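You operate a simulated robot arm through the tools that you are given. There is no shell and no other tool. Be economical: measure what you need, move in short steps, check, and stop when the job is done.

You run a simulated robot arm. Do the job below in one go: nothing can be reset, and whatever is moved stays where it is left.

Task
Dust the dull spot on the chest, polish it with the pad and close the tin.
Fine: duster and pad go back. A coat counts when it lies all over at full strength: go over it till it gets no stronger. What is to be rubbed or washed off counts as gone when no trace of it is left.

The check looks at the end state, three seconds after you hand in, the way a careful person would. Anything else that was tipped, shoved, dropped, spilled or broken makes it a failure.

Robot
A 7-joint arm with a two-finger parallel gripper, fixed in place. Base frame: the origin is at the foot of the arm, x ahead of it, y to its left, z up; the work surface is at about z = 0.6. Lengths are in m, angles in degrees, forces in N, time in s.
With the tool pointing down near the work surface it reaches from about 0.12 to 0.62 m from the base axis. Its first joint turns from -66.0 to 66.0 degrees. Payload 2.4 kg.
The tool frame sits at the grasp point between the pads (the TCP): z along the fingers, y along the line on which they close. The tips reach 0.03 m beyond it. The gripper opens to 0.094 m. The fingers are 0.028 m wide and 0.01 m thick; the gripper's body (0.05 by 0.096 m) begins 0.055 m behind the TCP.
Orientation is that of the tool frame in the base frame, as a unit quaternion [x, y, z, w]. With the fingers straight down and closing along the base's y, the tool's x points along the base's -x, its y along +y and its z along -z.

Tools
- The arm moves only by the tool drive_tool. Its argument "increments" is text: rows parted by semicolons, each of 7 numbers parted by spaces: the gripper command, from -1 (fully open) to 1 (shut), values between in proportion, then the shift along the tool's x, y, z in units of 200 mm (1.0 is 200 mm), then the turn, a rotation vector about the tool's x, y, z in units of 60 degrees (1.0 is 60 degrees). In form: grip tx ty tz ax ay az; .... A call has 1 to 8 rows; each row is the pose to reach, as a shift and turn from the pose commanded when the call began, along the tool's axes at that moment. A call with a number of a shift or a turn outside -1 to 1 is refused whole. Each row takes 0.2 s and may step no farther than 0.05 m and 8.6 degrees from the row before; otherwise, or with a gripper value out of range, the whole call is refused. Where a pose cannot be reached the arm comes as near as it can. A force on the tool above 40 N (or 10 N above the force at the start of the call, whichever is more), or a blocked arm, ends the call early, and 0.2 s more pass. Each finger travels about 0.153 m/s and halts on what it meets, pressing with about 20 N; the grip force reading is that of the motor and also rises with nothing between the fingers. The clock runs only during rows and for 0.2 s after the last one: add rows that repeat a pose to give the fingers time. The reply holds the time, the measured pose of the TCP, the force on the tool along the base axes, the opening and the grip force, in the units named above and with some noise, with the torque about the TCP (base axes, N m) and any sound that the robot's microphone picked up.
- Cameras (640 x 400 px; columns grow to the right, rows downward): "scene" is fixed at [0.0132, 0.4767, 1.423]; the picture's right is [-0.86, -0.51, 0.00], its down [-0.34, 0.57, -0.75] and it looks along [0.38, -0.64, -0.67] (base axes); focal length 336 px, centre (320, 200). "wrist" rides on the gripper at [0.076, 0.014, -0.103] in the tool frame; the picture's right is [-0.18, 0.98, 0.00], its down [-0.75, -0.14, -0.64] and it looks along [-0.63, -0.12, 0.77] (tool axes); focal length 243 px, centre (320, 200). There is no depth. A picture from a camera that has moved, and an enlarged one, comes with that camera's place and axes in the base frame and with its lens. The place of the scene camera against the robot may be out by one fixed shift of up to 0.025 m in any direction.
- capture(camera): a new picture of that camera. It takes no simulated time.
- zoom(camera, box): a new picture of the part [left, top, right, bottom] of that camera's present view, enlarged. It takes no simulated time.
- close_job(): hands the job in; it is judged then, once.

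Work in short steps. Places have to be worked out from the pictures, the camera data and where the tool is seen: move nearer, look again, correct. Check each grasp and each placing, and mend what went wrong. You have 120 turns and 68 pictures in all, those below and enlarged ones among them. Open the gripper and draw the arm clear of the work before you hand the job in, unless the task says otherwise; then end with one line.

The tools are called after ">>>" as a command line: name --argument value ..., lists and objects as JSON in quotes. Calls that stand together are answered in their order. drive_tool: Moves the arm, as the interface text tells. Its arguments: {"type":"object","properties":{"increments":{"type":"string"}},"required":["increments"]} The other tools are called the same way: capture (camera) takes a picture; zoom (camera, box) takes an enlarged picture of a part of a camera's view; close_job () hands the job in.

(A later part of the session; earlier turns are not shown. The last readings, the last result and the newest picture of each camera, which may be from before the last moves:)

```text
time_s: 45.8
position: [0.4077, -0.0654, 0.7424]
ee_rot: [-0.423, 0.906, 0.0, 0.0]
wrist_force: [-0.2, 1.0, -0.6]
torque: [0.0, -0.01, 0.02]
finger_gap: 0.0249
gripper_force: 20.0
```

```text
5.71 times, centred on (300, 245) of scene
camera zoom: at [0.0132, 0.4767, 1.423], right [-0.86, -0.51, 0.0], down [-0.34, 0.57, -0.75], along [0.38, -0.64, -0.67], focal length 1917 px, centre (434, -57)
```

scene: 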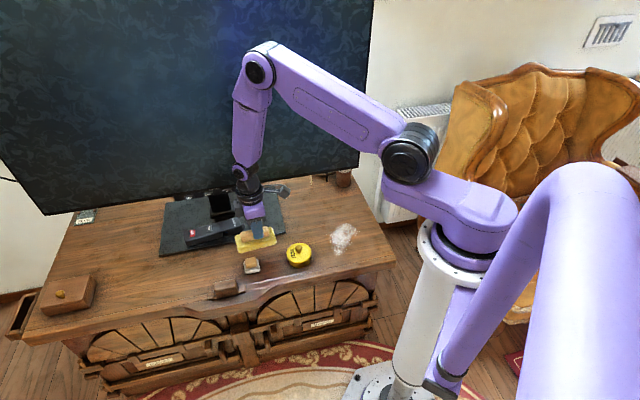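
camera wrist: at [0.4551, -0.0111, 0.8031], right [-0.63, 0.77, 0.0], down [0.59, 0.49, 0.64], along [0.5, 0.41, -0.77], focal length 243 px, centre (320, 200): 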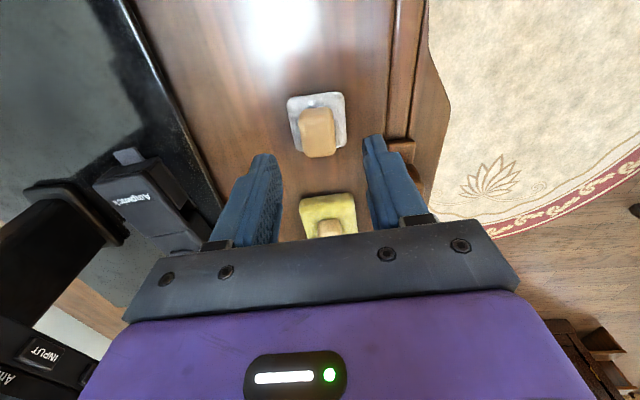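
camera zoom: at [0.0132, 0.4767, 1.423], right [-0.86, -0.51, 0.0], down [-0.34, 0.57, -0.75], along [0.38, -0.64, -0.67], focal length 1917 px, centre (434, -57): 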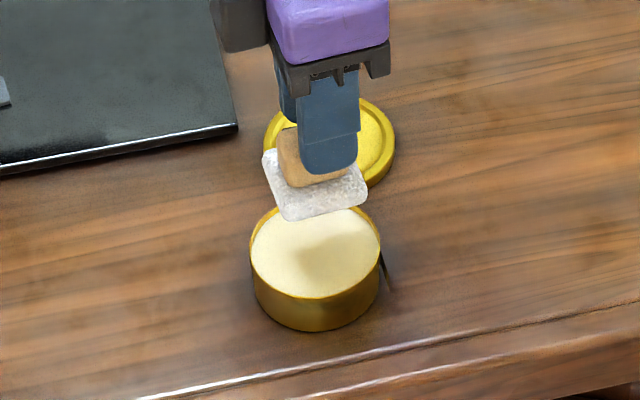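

The pad is centred over the tin. I lower until a light touch on the polish.

>>> drive_tool --increments "1 0 0 0.1 0 0 0; 1 0 0 0.2 0 0 0; 1 0 0 0.22 0 0 0; 1 0 0 0.23 0 0 0; 1 0 0 0.24 0 0 0; 1 0 0 0.24 0 0 0"

>>> zoom --camera "scene" --box '[260, 210, 340, 280]'

```text
time_s: 47.2
position: [0.4083, -0.0671, 0.6956]
ee_rot: [-0.422, 0.906, 0.001, 0.0]
wrist_force: [-0.1, -0.3, -0.4]
torque: [0.0, -0.01, 0.0]
finger_gap: 0.0254
gripper_force: 19.8
```

```text
5.71 times, centred on (300, 245) of scene
camera zoom: at [0.0132, 0.4767, 1.423], right [-0.86, -0.51, 0.0], down [-0.34, 0.57, -0.75], along [0.38, -0.64, -0.67], focal length 1917 px, centre (434, -57)
```

zoom: 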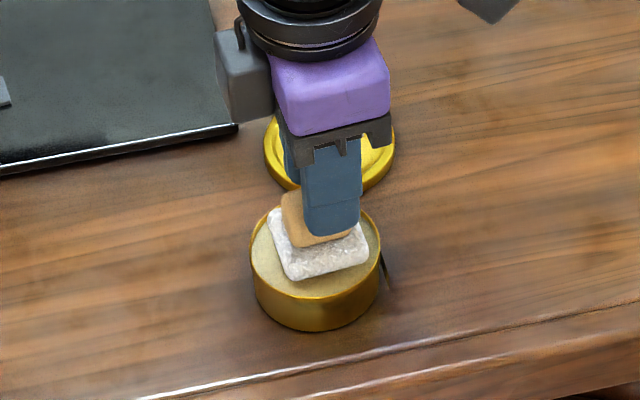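

Slightly above still. I continue in 1–2 mm steps.

>>> drive_tool --increments "1 0 0 0.008 0 0 0; 1 0 0 0.016 0 0 0; 1 0 0 0.022 0 0 0; 1 0 0 0.022 0 0 0"

```text
time_s: 48.2
position: [0.4077, -0.066, 0.6908]
ee_rot: [-0.423, 0.906, -0.001, 0.0]
wrist_force: [-2.0, 3.4, 21.3]
torque: [0.14, 0.06, 0.0]
finger_gap: 0.0251
gripper_force: 19.9
```

Contact at 21 N. I lift and look for an imprint/loaded pad.

>>> drive_tool --increments "1 0 0 0 0 0 0; 1 0 0 -0.1 0 0 0; 1 0 0 -0.25 0 0 0; 1 0 0 -0.4 0 0 0; 1 0 0 -0.4 0 0 0"

>>> zoom --camera "scene" --box '[260, 210, 340, 280]'

>>> zoom --camera "wrist" --box '[200, 20, 440, 220]'

```text
time_s: 49.4
position: [0.4071, -0.0654, 0.7709]
ee_rot: [-0.423, 0.906, 0.001, 0.0]
wrist_force: [-0.9, -0.5, -0.8]
torque: [-0.02, -0.01, -0.02]
finger_gap: 0.0251
gripper_force: 20.2
```

```text
5.71 times, centred on (300, 245) of scene
camera zoom: at [0.0132, 0.4767, 1.423], right [-0.86, -0.51, 0.0], down [-0.34, 0.57, -0.75], along [0.38, -0.64, -0.67], focal length 1917 px, centre (434, -57)
```

zoom: 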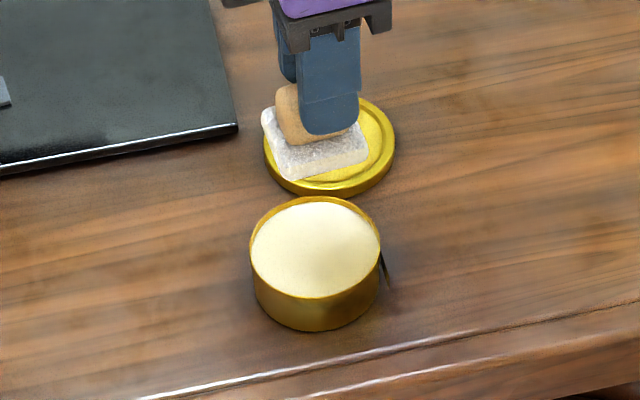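

```text
2.00 times, centred on (320, 120) of wrist
camera zoom: at [0.3475, -0.1152, 0.874], right [-0.63, 0.77, 0.0], down [0.59, 0.49, 0.64], along [0.5, 0.41, -0.77], focal length 485 px, centre (320, 360)
```

zoom: 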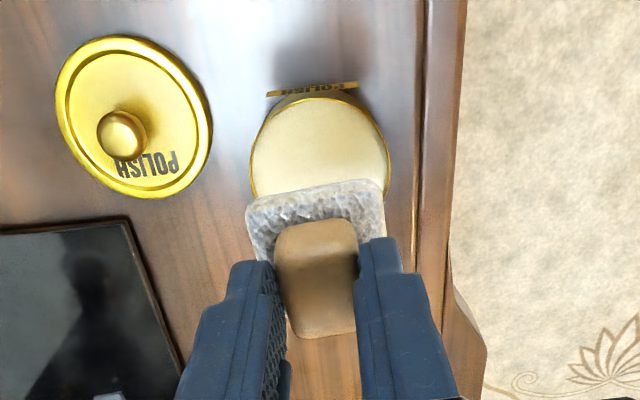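

No visible imprint, but contact was at polish level. I carry the pad to the cleaned spot to test the coat.

>>> drive_tool --increments "1 0.2 0 0 0 0 0; 1 0.4 0 0 0 0 0; 1 0.61 0 0 0 0 0; 1 0.61 0 0.2 0 0 0; 1 0.61 0 0.4 0 0 0; 1 0.61 0 0.5 0 0 0; 1 0.61 0 0.54 0 0 0; 1 0.61 0 0.54 0 0 0"

>>> drive_tool --increments "1 0 0 0.005 0 0 0; 1 0 0 0.01 0 0 0; 1 0 0 0.01 0 0 0"

```text
time_s: 51.2
position: [0.331, -0.1593, 0.6618]
ee_rot: [-0.423, 0.906, 0.0, 0.0]
wrist_force: [0.6, -0.2, -0.5]
torque: [0.0, -0.02, -0.01]
finger_gap: 0.0248
gripper_force: 19.8
```

```text
time_s: 52.0
position: [0.3307, -0.1606, 0.659]
ee_rot: [-0.423, 0.906, 0.0, 0.0]
wrist_force: [-0.9, 0.1, -1.2]
torque: [0.0, -0.03, 0.04]
finger_gap: 0.0252
gripper_force: 20.1
```

No contact yet (the pad shifted up a little in the grip). I lower further in 1 mm steps.

>>> drive_tool --increments "1 0 0 0.005 0 0 0; 1 0 0 0.01 0 0 0; 1 0 0 0.01 0 0 0"

```text
time_s: 52.8
position: [0.3298, -0.1604, 0.6594]
ee_rot: [-0.423, 0.906, 0.0, 0.0]
wrist_force: [-1.5, -0.8, 21.0]
torque: [-0.04, 0.04, -0.01]
finger_gap: 0.0251
gripper_force: 20.1
```

Contact (21 N). I sweep one lane along v and check for a coat.

>>> drive_tool --increments "1 0 0.1 0.002 0 0 0; 1 0 0 0.002 0 0 0; 1 0 -0.13 0.002 0 0 0; 1 0 -0.26 0.003 0 0 0; 1 0 -0.4 0.003 0 0 0; 1 0 -0.52 0.004 0 0 0; 1 0 -0.52 0.004 0 0 0"

>>> zoom --camera "scene" --box '[280, 200, 380, 270]'

```text
time_s: 54.4
position: [0.4093, -0.2265, 0.657]
ee_rot: [-0.422, 0.906, 0.0, 0.0]
wrist_force: [-3.1, 3.2, 17.0]
torque: [0.1, 0.12, 0.0]
finger_gap: 0.025
gripper_force: 20.0
```

```text
5.71 times, centred on (330, 235) of scene
camera zoom: at [0.0129, 0.4769, 1.4229], right [-0.86, -0.51, 0.0], down [-0.34, 0.57, -0.75], along [0.38, -0.64, -0.67], focal length 1917 px, centre (263, 0)
```

zoom: 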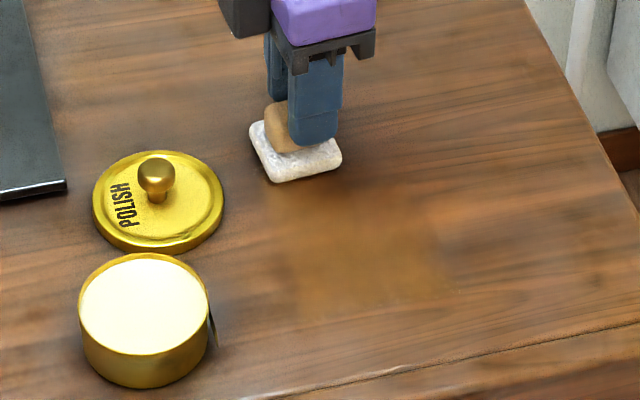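

A warm-toned coat appears under the pad lane. I do the next lane, shifted 30 mm away from the tin.

>>> drive_tool --increments "1 0.07 0 0 0 0 0; 1 0.14 0 0 0 0 0; 1 0.14 0.15 0 0 0 0; 1 0.14 0.3 0.001 0 0 0; 1 0.14 0.45 0.001 0 0 0; 1 0.14 0.6 0.001 0 0 0; 1 0.2 0.6 0.001 0 0 0; 1 0.27 0.6 0.001 0 0 0"

>>> drive_tool --increments "1 0 -0.15 0.002 0 0 0; 1 0 -0.3 0.002 0 0 0; 1 0 -0.45 0.003 0 0 0; 1 0 -0.6 0.003 0 0 0; 1 0.07 -0.6 0.003 0 0 0; 1 0.14 -0.6 0.003 0 0 0; 1 0.14 -0.45 0.003 0 0 0; 1 0.14 -0.3 0.003 0 0 0"

>>> zoom --camera "scene" --box '[280, 200, 380, 270]'

```text
time_s: 56.2
position: [0.2812, -0.1901, 0.6573]
ee_rot: [-0.423, 0.906, 0.002, -0.001]
wrist_force: [4.0, 6.6, 18.3]
torque: [0.27, -0.15, -0.02]
finger_gap: 0.025
gripper_force: 20.1
```

```text
time_s: 58.0
position: [0.3103, -0.2506, 0.6572]
ee_rot: [-0.423, 0.906, 0.0, -0.001]
wrist_force: [0.3, -0.6, 2.3]
torque: [-0.12, -0.03, 0.03]
finger_gap: 0.025
gripper_force: 20.5
```

```text
5.71 times, centred on (330, 235) of scene
camera zoom: at [0.0132, 0.4767, 1.423], right [-0.86, -0.51, 0.0], down [-0.34, 0.57, -0.75], along [0.38, -0.64, -0.67], focal length 1917 px, centre (263, 0)
```

zoom: 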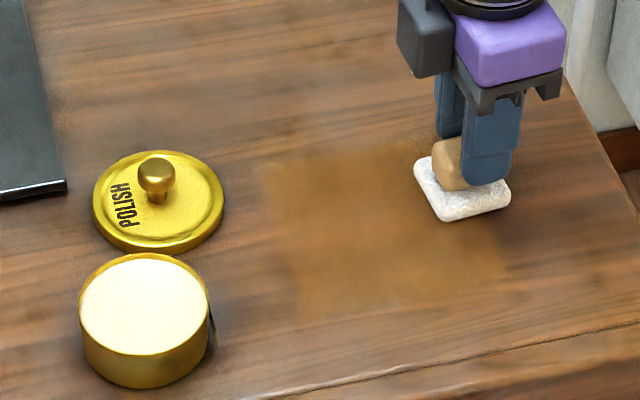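

The coat covers most of the spot. I press a bit more and make a second round over all lanes to see if it strengthens.

>>> drive_tool --increments "1 0 -0.1 0.008 0 0 0; 1 0 -0.23 0.008 0 0 0; 1 0 -0.35 0.008 0 0 0; 1 -0.075 -0.35 0.008 0 0 0; 1 -0.15 -0.35 0.008 0 0 0; 1 -0.15 -0.2 0.008 0 0 0; 1 -0.15 -0.05 0.008 0 0 0; 1 -0.15 0.1 0.009 0 0 0"

>>> drive_tool --increments "1 0 0.15 0.001 0 0 0; 1 -0.075 0.15 0.001 0 0 0; 1 -0.15 0.15 0.001 0 0 0; 1 -0.15 0 0.001 0 0 0; 1 -0.15 -0.15 0.002 0 0 0; 1 -0.15 -0.3 0.002 0 0 0; 1 -0.15 -0.45 0.002 0 0 0; 1 -0.3 -0.45 0.002 0 0 0"

>>> drive_tool --increments "1 0 0.15 0.002 0 0 0; 1 0 0.3 0.002 0 0 0; 1 0 0.45 0.003 0 0 0; 1 0 0.6 0.003 0 0 0; 1 0 0.6 -0.2 0 0 0; 1 -0.2 0.6 -0.4 0 0 0; 1 -0.4 0.5 -0.4 0 0 0; 1 -0.4 0.5 -0.4 0 0 0"

>>> zoom --camera "scene" --box '[280, 200, 380, 270]'

```text
time_s: 59.8
position: [0.314, -0.2154, 0.6544]
ee_rot: [-0.423, 0.906, -0.002, 0.001]
wrist_force: [5.6, -6.1, 20.1]
torque: [-0.19, -0.16, 0.0]
finger_gap: 0.0249
gripper_force: 20.9
```

```text
time_s: 61.6
position: [0.4226, -0.2277, 0.656]
ee_rot: [-0.421, 0.907, 0.001, 0.0]
wrist_force: [0.3, 0.5, -0.5]
torque: [0.0, 0.02, 0.02]
finger_gap: 0.025
gripper_force: 20.4
```

```text
refused: row 6 steps farther than a row can; nothing moved
```

```text
5.71 times, centred on (330, 235) of scene
camera zoom: at [0.0132, 0.4767, 1.423], right [-0.86, -0.51, 0.0], down [-0.34, 0.57, -0.75], along [0.38, -0.64, -0.67], focal length 1917 px, centre (263, 0)
```

zoom: 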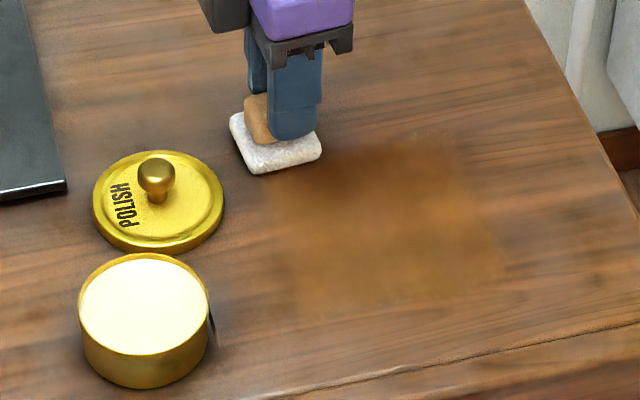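

Coat looks even but contact was lost partway. I fetch fresh polish: lift and move over the tin.

>>> drive_tool --increments "1 0 0 -0.2 0 0 0; 1 0 0 -0.4 0 0 0; 1 0 0 -0.57 0 0 0; 1 -0.15 0.15 -0.57 0 0 0; 1 -0.3 0.3 -0.57 0 0 0; 1 -0.45 0.45 -0.57 0 0 0; 1 -0.57 0.57 -0.57 0 0 0; 1 -0.57 0.57 -0.57 0 0 0"

>>> zoom --camera "scene" --box '[280, 200, 380, 270]'

>>> zoom --camera "wrist" --box '[200, 0, 440, 220]'

```text
time_s: 63.4
position: [0.4088, -0.0668, 0.7674]
ee_rot: [-0.423, 0.906, 0.0, 0.0]
wrist_force: [0.3, -0.4, -0.2]
torque: [0.02, 0.01, -0.03]
finger_gap: 0.0249
gripper_force: 20.8
```

```text
5.71 times, centred on (330, 235) of scene
camera zoom: at [0.0132, 0.4768, 1.423], right [-0.86, -0.51, 0.0], down [-0.34, 0.57, -0.75], along [0.38, -0.64, -0.67], focal length 1917 px, centre (263, 0)
```

zoom: 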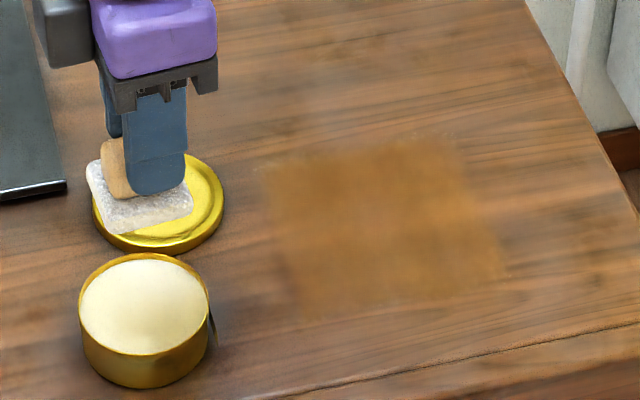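

```text
1.82 times, centred on (320, 110) of wrist
camera zoom: at [0.3491, -0.1156, 0.8707], right [-0.63, 0.77, 0.0], down [0.59, 0.49, 0.64], along [0.5, 0.41, -0.77], focal length 441 px, centre (320, 364)
```

zoom: 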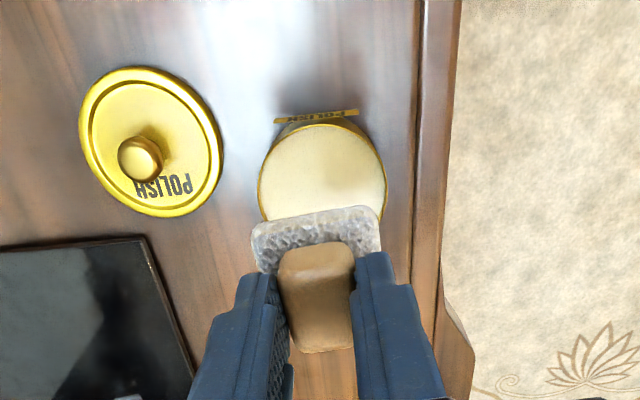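

Coat spans most of the spot; edges at the top, bottom and right need extending. I dip the pad again.

>>> drive_tool --increments "1 0 0 0.15 0 0 0; 1 0 0 0.3 0 0 0; 1 0 0 0.37 0 0 0; 1 0 0 0.385 0 0 0; 1 0 0 0.395 0 0 0; 1 0 0 0.395 0 0 0"

```text
time_s: 64.8
position: [0.4086, -0.0661, 0.6894]
ee_rot: [-0.423, 0.906, -0.001, 0.001]
wrist_force: [0.0, -0.1, -0.7]
torque: [0.01, 0.03, 0.0]
finger_gap: 0.0249
gripper_force: 20.0
```

>>> drive_tool --increments "1 0 0 0.007 0 0 0; 1 0 0 0.014 0 0 0; 1 0 0 0.02 0 0 0; 1 0 0 0.02 0 0 0"

```text
time_s: 65.8
position: [0.408, -0.0657, 0.6857]
ee_rot: [-0.423, 0.906, 0.0, 0.0]
wrist_force: [-2.3, -1.5, 16.1]
torque: [-0.09, 0.16, 0.03]
finger_gap: 0.0251
gripper_force: 20.1
```

Loaded (16 N). I lift and go to the front-left corner of the spot, then descend.

>>> drive_tool --increments "1 0 0 -0.2 0 0 0; 1 0 0 -0.3 0 0 0; 1 0.2 0.05 -0.3 0 0 0; 1 0.4 0.1 -0.3 0 0 0; 1 0.535 0.15 -0.3 0 0 0; 1 0.535 0.15 -0.1 0 0 0; 1 0.535 0.15 0.1 0 0 0; 1 0.535 0.15 0.1 0 0 0"

>>> drive_tool --increments "1 0 0 0.025 0 0 0; 1 0 0 0.04 0 0 0; 1 0 0 0.046 0 0 0; 1 0 0 0.052 0 0 0; 1 0 0 0.052 0 0 0"

```text
time_s: 67.6
position: [0.3154, -0.1293, 0.6659]
ee_rot: [-0.422, 0.906, 0.0, 0.0]
wrist_force: [-0.3, 0.6, 0.0]
torque: [0.0, 0.02, -0.01]
finger_gap: 0.0249
gripper_force: 20.2
```

```text
time_s: 68.8
position: [0.3154, -0.1281, 0.6556]
ee_rot: [-0.422, 0.906, 0.0, 0.001]
wrist_force: [0.5, -0.6, -0.5]
torque: [0.03, -0.01, 0.01]
finger_gap: 0.0249
gripper_force: 19.9
```

Still no contact; lower in 1 mm steps.

>>> drive_tool --increments "1 0 0 0.005 0 0 0; 1 0 0 0.01 0 0 0; 1 0 0 0.015 0 0 0; 1 0 0 0.015 0 0 0"

```text
time_s: 69.8
position: [0.3157, -0.1287, 0.6521]
ee_rot: [-0.423, 0.906, 0.0, 0.0]
wrist_force: [-1.3, 0.1, 21.0]
torque: [0.02, 0.0, 0.01]
finger_gap: 0.0249
gripper_force: 20.5
```

Contact at 21 N. I run lane 1 fully, then lane 2.

>>> drive_tool --increments "1 0 -0.14 0.002 0 0 0; 1 0 -0.28 0.003 0 0 0; 1 0 -0.42 0.004 0 0 0; 1 0 -0.56 0.005 0 0 0; 1 0 -0.7 0.006 0 0 0; 1 0 -0.8 0.006 0 0 0; 1 0.07 -0.8 0.006 0 0 0; 1 0.14 -0.8 0.006 0 0 0"

>>> drive_tool --increments "1 0 0.14 0.001 0 0 0; 1 0 0.28 0.002 0 0 0; 1 0 0.42 0.003 0 0 0; 1 0 0.56 0.004 0 0 0; 1 0 0.7 0.005 0 0 0; 1 0 0.8 0.005 0 0 0; 1 0.07 0.8 0.005 0 0 0; 1 0.14 0.8 0.005 0 0 0"

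>>> drive_tool --increments "1 0 -0.14 0.001 0 0 0; 1 0 -0.28 0.002 0 0 0; 1 0 -0.42 0.003 0 0 0; 1 0 -0.56 0.004 0 0 0; 1 0 -0.7 0.005 0 0 0; 1 0 -0.8 0.005 0 0 0; 1 0.07 -0.8 0.005 0 0 0; 1 0.14 -0.8 0.005 0 0 0"

>>> drive_tool --increments "1 0 0.14 0.001 0 0 0; 1 0 0.28 0.002 0 0 0; 1 0 0.42 0.003 0 0 0; 1 0 0.56 0.004 0 0 0; 1 0 0.7 0.005 0 0 0; 1 0 0.7 0.005 0 0 0"

>>> zoom --camera "scene" --box '[280, 200, 380, 270]'

```text
time_s: 71.6
position: [0.421, -0.2543, 0.652]
ee_rot: [-0.422, 0.907, -0.002, 0.001]
wrist_force: [4.6, 3.5, 9.9]
torque: [0.07, -0.1, -0.05]
finger_gap: 0.0251
gripper_force: 20.2
```

```text
time_s: 73.4
position: [0.2796, -0.1721, 0.6512]
ee_rot: [-0.422, 0.907, 0.001, -0.001]
wrist_force: [0.2, 0.3, -0.2]
torque: [0.05, 0.01, 0.0]
finger_gap: 0.0251
gripper_force: 20.5
```

```text
time_s: 75.2
position: [0.3861, -0.2959, 0.6493]
ee_rot: [-0.423, 0.906, -0.002, 0.0]
wrist_force: [3.0, 2.1, 6.2]
torque: [0.06, -0.12, 0.01]
finger_gap: 0.0252
gripper_force: 20.0
```

```text
time_s: 76.6
position: [0.2766, -0.2045, 0.6477]
ee_rot: [-0.422, 0.907, 0.0, 0.001]
wrist_force: [3.8, -4.3, 20.4]
torque: [-0.13, -0.14, -0.04]
finger_gap: 0.0251
gripper_force: 20.2
```

```text
5.71 times, centred on (330, 235) of scene
camera zoom: at [0.0131, 0.4768, 1.423], right [-0.86, -0.51, 0.0], down [-0.34, 0.57, -0.75], along [0.38, -0.64, -0.67], focal length 1917 px, centre (263, 0)
```

zoom: 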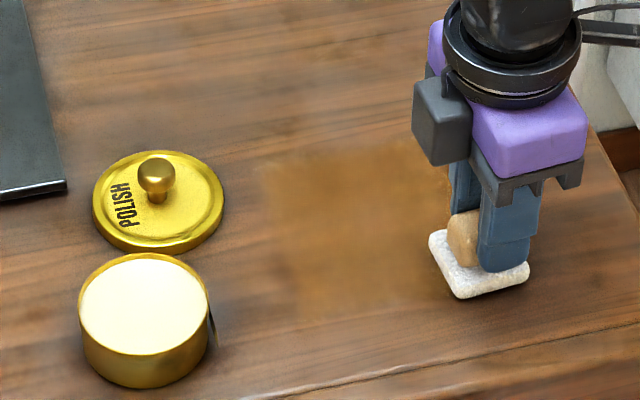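

The coat's outline didn't grow, so it seems confined to the real spot area. I lift away and inspect the strength and edges.

>>> drive_tool --increments "1 0 0 -0.2 0 0 0; 1 0 0 -0.4 0 0 0; 1 0.2 0 -0.5 0 0 0; 1 0.4 0 -0.55 0 0 0; 1 0.6 -0.1 -0.55 0 0 0; 1 0.6 -0.1 -0.55 0 0 0"

>>> zoom --camera "scene" --box '[310, 215, 375, 260]'

>>> capture --camera "wrist"

```text
time_s: 78.0
position: [0.2151, -0.3112, 0.7584]
ee_rot: [-0.423, 0.906, 0.0, 0.0]
wrist_force: [-0.8, 0.5, -0.7]
torque: [-0.04, -0.01, 0.01]
finger_gap: 0.025
gripper_force: 20.3
```

```text
8.89 times, centred on (342, 238) of scene
camera zoom: at [0.0132, 0.4767, 1.423], right [-0.86, -0.51, 0.0], down [-0.34, 0.57, -0.75], along [0.38, -0.64, -0.67], focal length 2982 px, centre (120, -133)
```

zoom: 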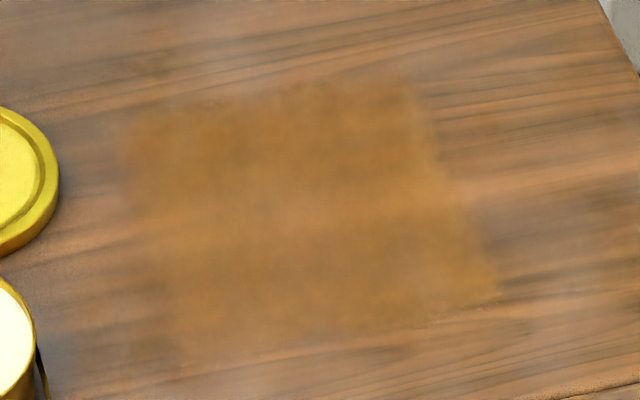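

```text
18 pictures are left
camera wrist: at [0.1556, -0.3599, 0.861], right [-0.63, 0.77, 0.0], down [0.59, 0.49, 0.64], along [0.5, 0.41, -0.77], focal length 243 px, centre (320, 200)
```

wrist: 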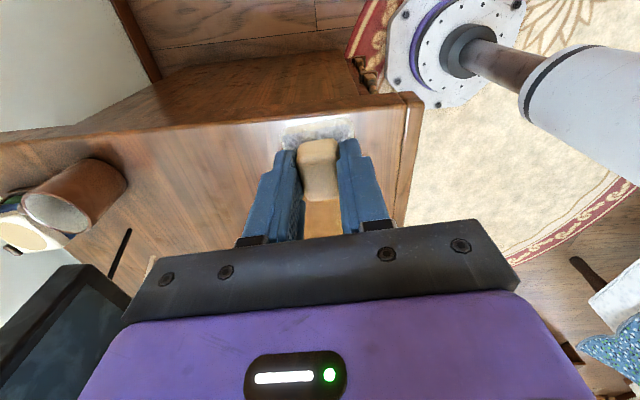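

The patch is even inside with soft edges; the left edge and dust's far right corner need another lane to be sure. I bring the pad to u≈−0.01 (right edge) and lower.

>>> drive_tool --increments "1 -0.2 0 0 0 0 0; 1 -0.45 0 0 0 0 0; 1 -0.45 0 0.2 0 0 0; 1 -0.45 0 0.4 0 0 0; 1 -0.45 0 0.5 0 0 0; 1 -0.45 0 0.54 0 0 0; 1 -0.45 0 0.545 0 0 0; 1 -0.45 0 0.55 0 0 0"

```text
time_s: 79.8
position: [0.2724, -0.2419, 0.6485]
ee_rot: [-0.423, 0.906, 0.0, 0.001]
wrist_force: [-0.3, 0.0, 3.0]
torque: [-0.02, 0.06, -0.02]
finger_gap: 0.025
gripper_force: 20.3
```

Light contact; I press ~1.5 mm more and sweep this right lane both ways, then step inward.

>>> drive_tool --increments "1 0 0 0.008 0 0 0; 1 0 0.14 0.008 0 0 0; 1 0 0 0.009 0 0 0; 1 0 -0.14 0.009 0 0 0; 1 0 -0.28 0.01 0 0 0; 1 0 -0.42 0.01 0 0 0; 1 0 -0.55 0.01 0 0 0; 1 -0.1 -0.55 0.01 0 0 0"

>>> drive_tool --increments "1 0 0.14 0.004 0 0 0; 1 0 0.28 0.004 0 0 0; 1 0 0.42 0.005 0 0 0; 1 0 0.56 0.005 0 0 0; 1 0 0.7 0.006 0 0 0; 1 0 0.7 0.006 0 0 0"

>>> zoom --camera "scene" --box '[310, 215, 375, 260]'

```text
time_s: 81.6
position: [0.3716, -0.2973, 0.6477]
ee_rot: [-0.422, 0.907, 0.0, 0.0]
wrist_force: [0.0, 0.5, -0.2]
torque: [0.03, -0.01, -0.02]
finger_gap: 0.025
gripper_force: 19.9
```

```text
time_s: 83.0
position: [0.2655, -0.2083, 0.6455]
ee_rot: [-0.422, 0.906, -0.003, 0.001]
wrist_force: [8.4, -5.2, 22.2]
torque: [-0.14, -0.22, -0.02]
finger_gap: 0.0252
gripper_force: 20.0
```

```text
8.89 times, centred on (342, 238) of scene
camera zoom: at [0.0131, 0.4768, 1.423], right [-0.86, -0.51, 0.0], down [-0.34, 0.57, -0.75], along [0.38, -0.64, -0.67], focal length 2982 px, centre (120, -133)
```

zoom: 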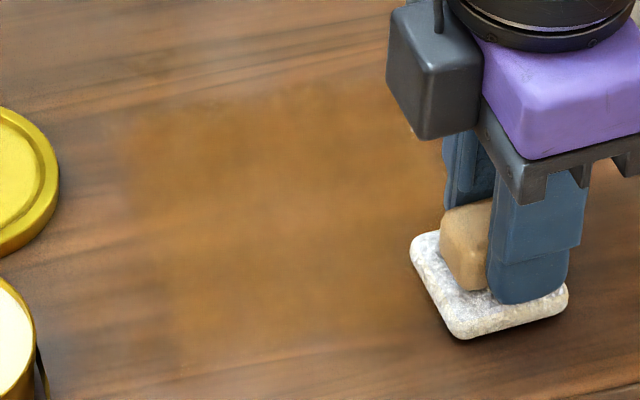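

The right boundary is unchanged, so that edge is the spot's real limit. I serpentine back across toward the left edge with pressure.

>>> drive_tool --increments "1 -0.07 0 0 0 0 0; 1 -0.14 0 0 0 0 0; 1 -0.14 -0.13 0.002 0 0 0; 1 -0.14 -0.26 0.003 0 0 0; 1 -0.14 -0.39 0.004 0 0 0; 1 -0.14 -0.52 0.005 0 0 0; 1 -0.14 -0.65 0.005 0 0 0; 1 -0.28 -0.65 0.005 0 0 0"

>>> drive_tool --increments "1 0 0.13 0.003 0 0 0; 1 0 0.26 0.004 0 0 0; 1 0 0.39 0.005 0 0 0; 1 0 0.52 0.005 0 0 0; 1 0 0.65 0.006 0 0 0; 1 -0.07 0.65 0.006 0 0 0; 1 -0.14 0.65 0.006 0 0 0; 1 -0.14 0.65 0.006 0 0 0"

>>> drive_tool --increments "1 0 -0.13 0.003 0 0 0; 1 0 -0.26 0.004 0 0 0; 1 0 -0.39 0.005 0 0 0; 1 0 -0.52 0.005 0 0 0; 1 0 -0.65 0.006 0 0 0; 1 -0.05 -0.65 0.006 0 0 0; 1 -0.1 -0.65 0.006 0 0 0; 1 -0.1 -0.5 0.006 0 0 0"

>>> drive_tool --increments "1 0 0.13 0.003 0 0 0; 1 -0.03 0.26 0.004 0 0 0; 1 -0.06 0.39 0.005 0 0 0; 1 -0.06 0.53 0.005 0 0 0; 1 -0.06 0.4 0.006 0 0 0; 1 -0.06 0.27 0.006 0 0 0; 1 -0.06 0.4 0.007 0 0 0; 1 -0.06 0.53 0.007 0 0 0"

>>> zoom --camera "scene" --box '[310, 215, 375, 260]'

```text
time_s: 84.8
position: [0.4003, -0.2481, 0.6435]
ee_rot: [-0.423, 0.906, -0.001, 0.001]
wrist_force: [1.3, -0.1, 2.6]
torque: [-0.07, 0.06, 0.04]
finger_gap: 0.0251
gripper_force: 20.3
```

```text
time_s: 86.2
position: [0.3019, -0.1567, 0.6441]
ee_rot: [-0.421, 0.907, 0.003, -0.002]
wrist_force: [0.4, 2.9, 10.2]
torque: [0.14, -0.21, 0.03]
finger_gap: 0.0251
gripper_force: 20.0
stopped in row 6: the force on the tool passed its limit at 44 N (the readings are from after the stop); the commanded pose is now the measured one
```

```text
time_s: 86.6
position: [0.3128, -0.168, 0.6449]
ee_rot: [-0.42, 0.907, 0.007, -0.006]
wrist_force: [-2.4, 0.1, 15.9]
torque: [-0.12, -0.42, -0.04]
finger_gap: 0.0251
gripper_force: 20.4
stopped in row 1: the force on the tool passed its limit at 50 N (the readings are from after the stop); the commanded pose is now the measured one
```

```text
time_s: 88.2
position: [0.2705, -0.1167, 0.6432]
ee_rot: [-0.417, 0.909, 0.001, 0.0]
wrist_force: [-1.1, 4.4, 8.9]
torque: [-0.02, 0.04, -0.01]
finger_gap: 0.0254
gripper_force: 19.9
stopped in row 7: the force on the tool passed its limit at 41 N (the readings are from after the stop); the commanded pose is now the measured one
```

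```text
8.89 times, centred on (342, 238) of scene
camera zoom: at [0.0131, 0.4768, 1.423], right [-0.86, -0.51, 0.0], down [-0.34, 0.57, -0.75], along [0.38, -0.64, -0.67], focal length 2982 px, centre (120, -133)
```

zoom: 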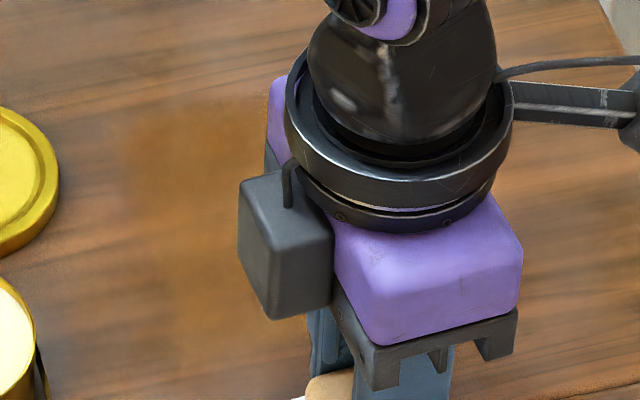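

Forces exceeded the limit and the pad drifted to the front edge. I lift straight up and inspect the pad and surface.

>>> drive_tool --increments "1 0 0 -0.05 0 0 0; 1 0 0 -0.2 0 0 0; 1 0 0 -0.4 0 0 0; 1 0 0 -0.6 0 0 0; 1 0.2 0 -0.6 0 0 0; 1 0.4 0 -0.6 0 0 0; 1 0.5 0 -0.6 0 0 0; 1 0.5 0 -0.6 0 0 0"

>>> capture --camera "wrist"

>>> zoom --camera "scene" --box '[280, 190, 400, 270]'

```text
time_s: 90.0
position: [0.2051, -0.1917, 0.7631]
ee_rot: [-0.418, 0.909, 0.0, 0.0]
wrist_force: [-1.0, 1.0, -0.5]
torque: [0.0, -0.03, 0.0]
finger_gap: 0.0254
gripper_force: 20.0
```

```text
15 pictures are left
camera wrist: at [0.1457, -0.241, 0.866], right [-0.62, 0.78, 0.0], down [0.6, 0.48, 0.64], along [0.5, 0.4, -0.77], focal length 243 px, centre (320, 200)
```

wrist: 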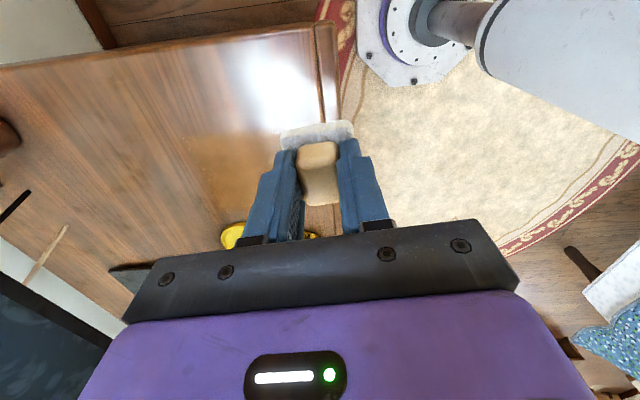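

```text
5.00 times, centred on (340, 230) of scene
camera zoom: at [0.0132, 0.4767, 1.423], right [-0.86, -0.51, 0.0], down [-0.34, 0.57, -0.75], along [0.38, -0.64, -0.67], focal length 1677 px, centre (220, 50)
```

zoom: 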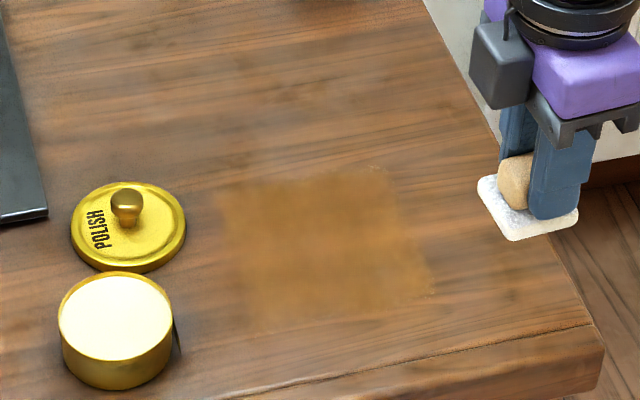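

The pad is upright. I zoom into the patch to judge evenness and the left edge.

>>> zoom --camera "scene" --box '[315, 217, 375, 259]'

```text
9.52 times, centred on (345, 238) of scene
camera zoom: at [0.0132, 0.4767, 1.423], right [-0.86, -0.51, 0.0], down [-0.34, 0.57, -0.75], along [0.38, -0.64, -0.67], focal length 3195 px, centre (82, -162)
```

zoom: 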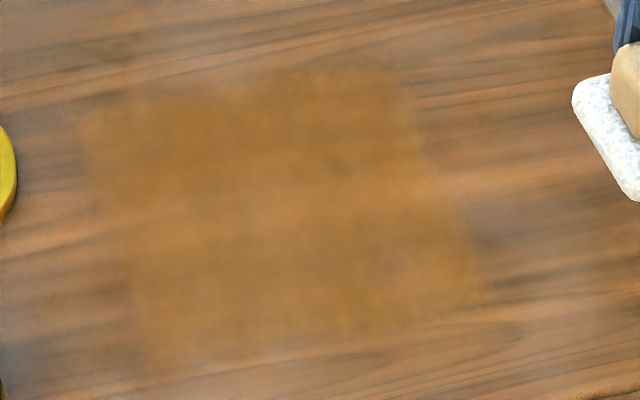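

Nearly even, but the lower-left edge looks a bit lighter. I dip once more and redo the left lanes gently; first, move over the tin.

>>> drive_tool --increments "1 -0.2 -0.07 0 0 0 0; 1 -0.4 -0.14 0 0 0 0; 1 -0.6 -0.22 0 0 0 0; 1 -0.8 -0.3 0 0 0 0; 1 -1 -0.365 0 0 0 0; 1 -1 -0.365 0 0 0 0"

>>> drive_tool --increments "1 -0.135 0 0 0 0 0; 1 -0.135 0 0.15 0 0 0; 1 -0.135 0 0.3 0 0 0; 1 -0.135 0 0.38 0 0 0; 1 -0.135 0 0.4 0 0 0; 1 -0.135 0 0.4 0 0 0"

>>> zoom --camera "scene" --box '[260, 210, 340, 280]'

```text
time_s: 91.4
position: [0.3907, -0.0888, 0.7649]
ee_rot: [-0.416, 0.909, -0.001, 0.0]
wrist_force: [-0.6, -0.2, -0.8]
torque: [-0.01, -0.01, -0.02]
finger_gap: 0.0251
gripper_force: 19.8
```

```text
time_s: 92.8
position: [0.4099, -0.0681, 0.6841]
ee_rot: [-0.417, 0.909, 0.0, 0.0]
wrist_force: [-0.6, -0.5, 0.0]
torque: [-0.02, 0.01, -0.05]
finger_gap: 0.0251
gripper_force: 20.0
```

```text
5.71 times, centred on (300, 245) of scene
camera zoom: at [0.0132, 0.4767, 1.423], right [-0.86, -0.51, 0.0], down [-0.34, 0.57, -0.75], along [0.38, -0.64, -0.67], focal length 1917 px, centre (434, -57)
```

zoom: 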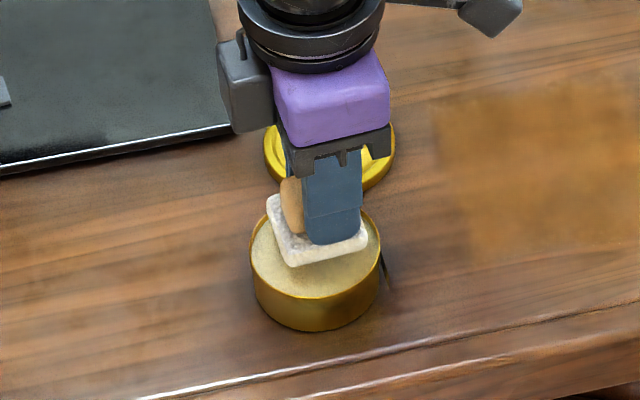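

Centred. I lower to a light contact.

>>> drive_tool --increments "1 0 0 0.015 0 0 0; 1 0 0 0.028 0 0 0; 1 0 0 0.036 0 0 0; 1 0 0 0.042 0 0 0; 1 0 0 0.042 0 0 0"

```text
time_s: 94.0
position: [0.4101, -0.0685, 0.6756]
ee_rot: [-0.416, 0.909, 0.0, 0.0]
wrist_force: [-1.8, -1.0, 12.0]
torque: [-0.19, 0.19, 0.0]
finger_gap: 0.0249
gripper_force: 20.4
```

Loaded (12 N). I lift, move to the left-front corner and descend to just above the surface.

>>> drive_tool --increments "1 0 0 -0.15 0 0 0; 1 0 0 -0.3 0 0 0; 1 0.2 0.05 -0.3 0 0 0; 1 0.4 0.1 -0.3 0 0 0; 1 0.495 0.135 -0.3 0 0 0; 1 0.495 0.135 -0.1 0 0 0; 1 0.495 0.135 0.1 0 0 0; 1 0.495 0.135 0.13 0 0 0"

>>> drive_tool --increments "1 0 0 0.01 0 0 0; 1 0 0 0.02 0 0 0; 1 0 0 0.026 0 0 0; 1 0 0 0.026 0 0 0"

```text
time_s: 95.8
position: [0.3235, -0.1243, 0.6502]
ee_rot: [-0.417, 0.909, 0.001, 0.0]
wrist_force: [-0.5, -0.6, -1.1]
torque: [0.0, 0.0, 0.0]
finger_gap: 0.025
gripper_force: 20.4
```

```text
time_s: 96.8
position: [0.3245, -0.1259, 0.6435]
ee_rot: [-0.416, 0.909, 0.0, 0.0]
wrist_force: [0.3, -0.3, 0.7]
torque: [-0.07, 0.01, -0.02]
finger_gap: 0.0251
gripper_force: 20.4
```

Just touching. I press about 1 mm and sweep the left lane.

>>> drive_tool --increments "1 0 0 0.005 0 0 0; 1 0 -0.12 0.006 0 0 0; 1 0 -0.24 0.006 0 0 0; 1 0 -0.36 0.006 0 0 0; 1 0.02 -0.48 0.007 0 0 0; 1 0.03 -0.6 0.007 0 0 0; 1 0.03 -0.72 0.007 0 0 0; 1 0.03 -0.72 0.007 0 0 0"

>>> zoom --camera "scene" --box '[300, 210, 375, 260]'

```text
time_s: 97.5
position: [0.3441, -0.1441, 0.644]
ee_rot: [-0.417, 0.909, 0.002, -0.004]
wrist_force: [-1.3, -3.2, 10.5]
torque: [-0.3, -0.11, -0.08]
finger_gap: 0.0251
gripper_force: 19.8
stopped in row 3: the force on the tool passed its limit at 42 N (the readings are from after the stop); the commanded pose is now the measured one
```

```text
8.00 times, centred on (338, 235) of scene
camera zoom: at [0.0131, 0.4767, 1.423], right [-0.86, -0.51, 0.0], down [-0.34, 0.57, -0.75], along [0.38, -0.64, -0.67], focal length 2684 px, centre (180, -80)
```

zoom: 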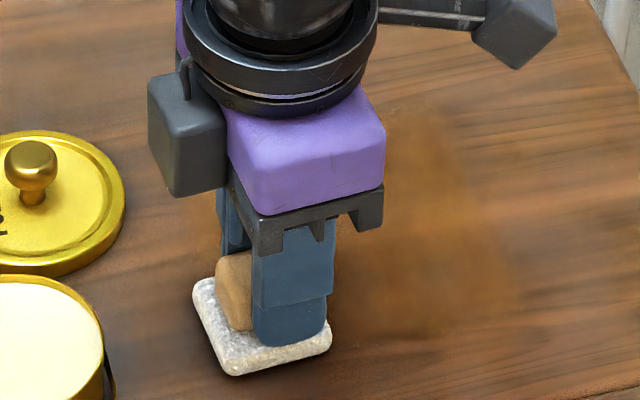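

Force spiked; the fingertips now bear directly on the pad. I continue the lane at the present height with light pressure.

>>> drive_tool --increments "1 0 -0.1 -0.002 0 0 0; 1 0 -0.2 -0.002 0 0 0; 1 0.02 -0.3 -0.002 0 0 0; 1 0.03 -0.4 -0.002 0 0 0; 1 0.04 -0.5 -0.002 0 0 0; 1 0.04 -0.5 -0.002 0 0 0"

```text
time_s: 98.8
position: [0.4146, -0.214, 0.6435]
ee_rot: [-0.418, 0.908, 0.003, -0.003]
wrist_force: [-2.7, 4.3, 17.6]
torque: [-0.01, -0.1, -0.03]
finger_gap: 0.0249
gripper_force: 20.1
```

Good contact (17 N). I sweep back along the lane and then the next one.

>>> drive_tool --increments "1 0 0.1 0 0 0 0; 1 0 0.2 0 0 0 0; 1 -0.02 0.3 0 0 0 0; 1 -0.03 0.4 0 0 0 0; 1 -0.03 0.5 0 0 0 0; 1 -0.03 0.62 0 0 0 0; 1 0.05 0.62 0 0 0 0; 1 0.1 0.62 0 0 0 0"

```text
time_s: 100.7
position: [0.3075, -0.1489, 0.6441]
ee_rot: [-0.418, 0.908, 0.004, -0.004]
wrist_force: [-0.1, 0.4, 0.5]
torque: [-0.02, 0.01, 0.01]
finger_gap: 0.0251
gripper_force: 20.4
```

Contact ended near zero; I lower 1 mm and sweep the next lane.

>>> drive_tool --increments "1 0 0 0.005 0 0 0; 1 0 -0.1 0.005 0 0 0; 1 0 -0.2 0.005 0 0 0; 1 0 -0.3 0.005 0 0 0; 1 0 -0.4 0.005 0 0 0; 1 0 -0.5 0.005 0 0 0; 1 0 -0.62 0.005 0 0 0; 1 0.12 -0.62 0.005 0 0 0"

```text
time_s: 101.2
position: [0.3097, -0.151, 0.6454]
ee_rot: [-0.42, 0.907, 0.008, -0.008]
wrist_force: [-1.3, -2.3, 14.3]
torque: [-0.14, -0.32, -0.04]
finger_gap: 0.0251
gripper_force: 19.9
stopped in row 2: the force on the tool passed its limit at 41 N (the readings are from after the stop); the commanded pose is now the measured one
```

Continue at the present height without more press.

>>> drive_tool --increments "1 0 -0.1 0 0 0 0; 1 0 -0.2 0 0 0 0; 1 0 -0.3 0 0 0 0; 1 0 -0.4 0 0 0 0; 1 0 -0.5 0 0 0 0; 1 0 -0.6 0 0 0 0; 1 0.12 -0.6 0 0 0 0; 1 0.12 -0.6 0 0 0 0"

```text
time_s: 101.5
position: [0.3146, -0.1565, 0.6447]
ee_rot: [-0.423, 0.906, 0.013, -0.012]
wrist_force: [-1.2, -1.9, 15.2]
torque: [-0.05, -0.4, 0.01]
finger_gap: 0.025
gripper_force: 19.8
stopped in row 1: the force on the tool passed its limit at 42 N (the readings are from after the stop); the commanded pose is now the measured one
```

Friction has tilted the tool about 2°. I lift 20 mm, correct the tilt, and look.

>>> drive_tool --increments "1 0 0 -0.05 0 0 0; 1 0 0 -0.1 0.0323 -0.0103 0; 1 0.2 0 -0.3 0.0323 -0.0103 0; 1 0.4 0 -0.4 0.0323 -0.0103 0; 1 0.6 0 -0.4 0.0323 -0.0103 0; 1 0.75 0 -0.4 0.0323 -0.0103 0; 1 0.75 0 -0.4 0.0323 -0.0103 0"

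>>> zoom --camera "scene" --box '[315, 217, 375, 259]'

```text
refused: row 3 steps farther than a row can; nothing moved
```

```text
9.52 times, centred on (345, 238) of scene
camera zoom: at [0.013, 0.4768, 1.423], right [-0.86, -0.51, 0.0], down [-0.34, 0.57, -0.75], along [0.38, -0.64, -0.67], focal length 3195 px, centre (82, -162)
```

zoom: 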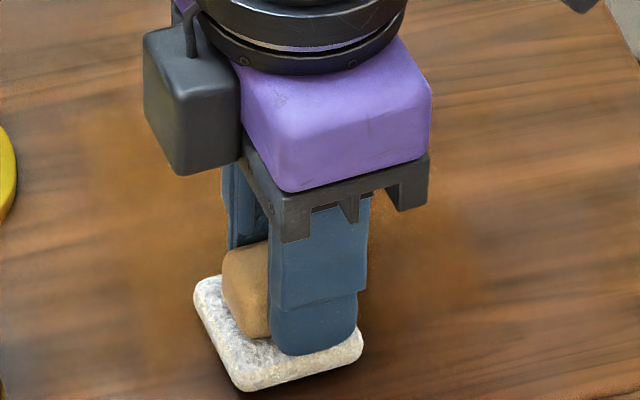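

A row was too long; I repeat with shorter steps.

>>> drive_tool --increments "1 0 0 -0.1 0 0 0; 1 0 0 -0.25 0.0323 -0.0103 0; 1 0.1 0 -0.4 0.0323 -0.0103 0; 1 0.3 0 -0.4 0.0323 -0.0103 0; 1 0.5 0 -0.4 0.0323 -0.0103 0; 1 0.7 0 -0.4 0.0323 -0.0103 0; 1 0.75 0 -0.4 0.0323 -0.0103 0; 1 0.75 0 -0.4 0.0323 -0.0103 0"

>>> zoom --camera "scene" --box '[315, 217, 375, 259]'

```text
time_s: 103.3
position: [0.2199, -0.2727, 0.7252]
ee_rot: [-0.425, 0.905, 0.0, -0.001]
wrist_force: [-0.6, 0.1, -0.7]
torque: [-0.01, 0.0, 0.02]
finger_gap: 0.0252
gripper_force: 19.7
```

```text
9.52 times, centred on (345, 238) of scene
camera zoom: at [0.0132, 0.4767, 1.423], right [-0.86, -0.51, 0.0], down [-0.34, 0.57, -0.75], along [0.38, -0.64, -0.67], focal length 3195 px, centre (82, -162)
```

zoom: 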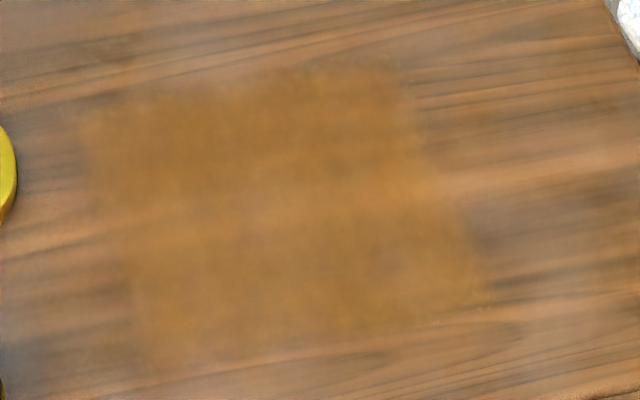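

The patch is unchanged by the fresh pass: the coat is at full strength and even. Now I carry the pad home (it slid ~10 mm in the grip, which I compensate).

>>> drive_tool --increments "1 -0.1 0 -0.15 0 0 0; 1 -0.3 0 -0.2 0 0 0; 1 -0.5 -0.05 -0.2 0 0 0; 1 -0.7 -0.1 -0.2 0 0 0; 1 -0.9 -0.146 -0.2 0 0 0; 1 -1 -0.146 -0.2 0 0 0"

>>> drive_tool --increments "1 -0.2 0 0 0 0 0; 1 -0.4 0 0 0 0 0; 1 -0.6 0 0 0 0 0; 1 -0.8 0 0 0 0 0; 1 -1 0 0 0 0 0; 1 -1 0 0 0 0 0"

```text
time_s: 104.8
position: [0.3718, -0.1368, 0.7627]
ee_rot: [-0.424, 0.906, 0.001, -0.003]
wrist_force: [-0.5, 0.1, -0.6]
torque: [-0.02, 0.02, -0.03]
finger_gap: 0.0251
gripper_force: 20.4
```

```text
time_s: 106.2
position: [0.4991, 0.0152, 0.7652]
ee_rot: [-0.423, 0.906, 0.001, -0.002]
wrist_force: [-0.4, -0.2, -0.6]
torque: [0.0, 0.03, 0.0]
finger_gap: 0.0249
gripper_force: 19.2
```

Final approach over the pad's home and descend partway, then check in the scene view.

>>> drive_tool --increments "1 -0.083 0.008 0 0 0 0; 1 -0.083 0.008 0.2 0 0 0; 1 -0.083 0.008 0.4 0 0 0; 1 -0.083 0.008 0.53 0 0 0; 1 -0.083 0.008 0.57 0 0 0; 1 -0.083 0.008 0.57 0 0 0"

>>> zoom --camera "scene" --box '[210, 220, 290, 280]'

```text
time_s: 107.5
position: [0.5087, 0.0283, 0.6511]
ee_rot: [-0.425, 0.905, 0.001, 0.0]
wrist_force: [-0.5, -0.3, -0.9]
torque: [0.0, -0.01, -0.04]
finger_gap: 0.0249
gripper_force: 19.9
```

```text
6.67 times, centred on (250, 250) of scene
camera zoom: at [0.0132, 0.4767, 1.423], right [-0.86, -0.51, 0.0], down [-0.34, 0.57, -0.75], along [0.38, -0.64, -0.67], focal length 2237 px, centre (787, -133)
```

zoom: 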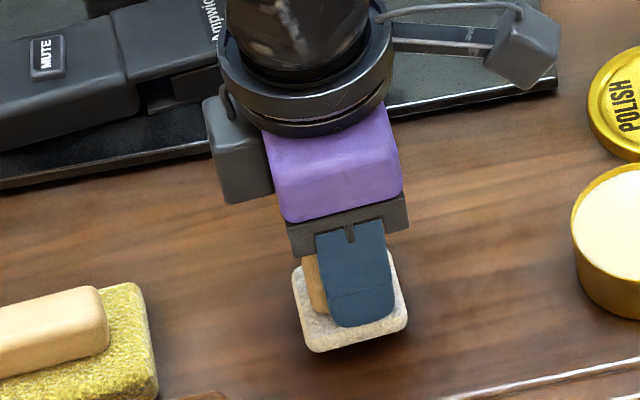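

The pad is about 9 mm short of its original place along the row. I shift that, then lower to contact.

>>> drive_tool --increments "1 -0.044 0 0 0 0 0; 1 -0.044 0 0.02 0 0 0; 1 -0.044 0 0.032 0 0 0; 1 -0.044 0 0.036 0 0 0; 1 -0.044 0 0.036 0 0 0"

```text
time_s: 108.8
position: [0.5149, 0.0362, 0.6444]
ee_rot: [-0.424, 0.906, 0.001, -0.001]
wrist_force: [-2.2, 2.0, 12.3]
torque: [-0.15, 0.13, -0.02]
finger_gap: 0.0251
gripper_force: 20.0
```

Contact. I release and rise.

>>> drive_tool --increments "1 0 0 -0.004 0 0 0; 0.35 0 0 -0.004 0 0 0; 0 0 0 -0.004 0 0 0; -0.1 0 0 -0.06 0 0 0; -0.1 0 0 -0.25 0 0 0; -0.1 0 0 -0.45 0 0 0; -0.1 0 0 -0.6 0 0 0; -0.1 0 0 -0.6 0 0 0"

>>> zoom --camera "scene" --box '[210, 220, 290, 280]'

```text
time_s: 110.5
position: [0.5148, 0.0366, 0.7647]
ee_rot: [-0.425, 0.905, 0.001, -0.001]
wrist_force: [-0.2, 0.4, -0.6]
torque: [0.0, -0.03, 0.0]
finger_gap: 0.0516
gripper_force: 0.1
```

```text
6.67 times, centred on (250, 250) of scene
camera zoom: at [0.0132, 0.4767, 1.423], right [-0.86, -0.51, 0.0], down [-0.34, 0.57, -0.75], along [0.38, -0.64, -0.67], focal length 2237 px, centre (787, -133)
```

zoom: 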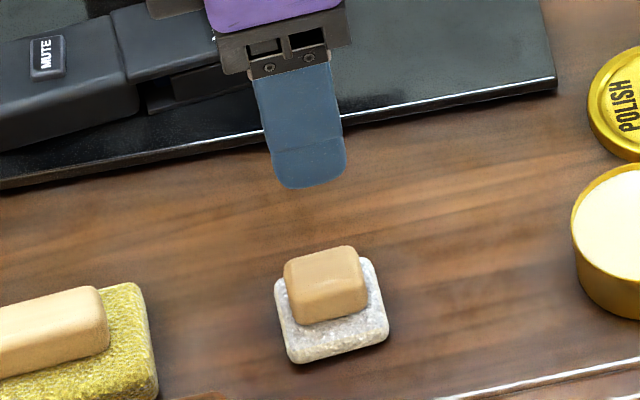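

Pad is back as it was. Next, back to the lid knob at (0.4555,−0.150).

>>> drive_tool --increments "-0.1 0.2 -0.08 0 0 0 0; -0.1 0.4 -0.16 0 0 0 0; -0.1 0.6 -0.24 0 0 0 0; -0.1 0.8 -0.32 0 0 0 0; -0.1 0.907 -0.368 0 0 0 0; -0.1 0.907 -0.368 0.2 0 0 0; -0.1 0.907 -0.368 0.35 0 0 0; -0.1 0.907 -0.368 0.35 0 0 0"

>>> zoom --camera "wrist" --box '[200, 40, 440, 240]'

```text
time_s: 112.3
position: [0.4547, -0.1496, 0.6921]
ee_rot: [-0.424, 0.906, 0.001, 0.0]
wrist_force: [0.1, 0.5, -0.7]
torque: [0.02, 0.02, -0.01]
finger_gap: 0.0516
gripper_force: 0.1
```

```text
2.00 times, centred on (320, 140) of wrist
camera zoom: at [0.3967, -0.1988, 0.7962], right [-0.64, 0.77, 0.0], down [0.59, 0.49, 0.64], along [0.49, 0.41, -0.77], focal length 485 px, centre (320, 320)
```

zoom: 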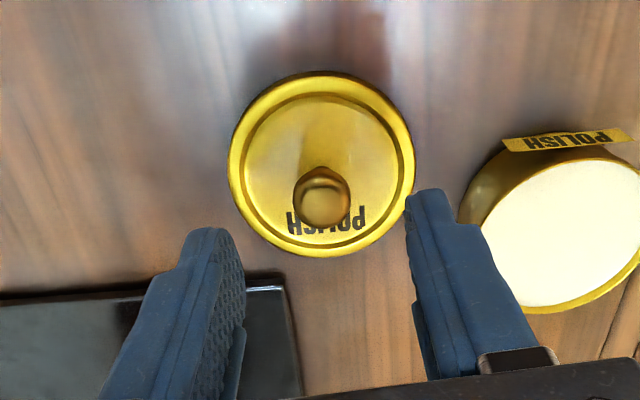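

Aligned and clear of the tin. I descend to z≈0.650 and grip the knob.

>>> drive_tool --increments "-0.1 0 0 0.12 0 0 0; -0.1 0 0 0.205 0 0 0; 0.2 0 0 0.205 0 0 0; 0.5 0 0 0.205 0 0 0; 1 0 0 0.205 0 0 0; 1 0 0 0.205 0 0 0; 1 0 0 0.205 0 0 0"

```text
time_s: 114.0
position: [0.4549, -0.1492, 0.6518]
ee_rot: [-0.425, 0.905, 0.001, -0.002]
wrist_force: [0.0, 0.0, 0.9]
torque: [-0.02, -0.02, -0.06]
finger_gap: 0.0203
gripper_force: 20.1
```

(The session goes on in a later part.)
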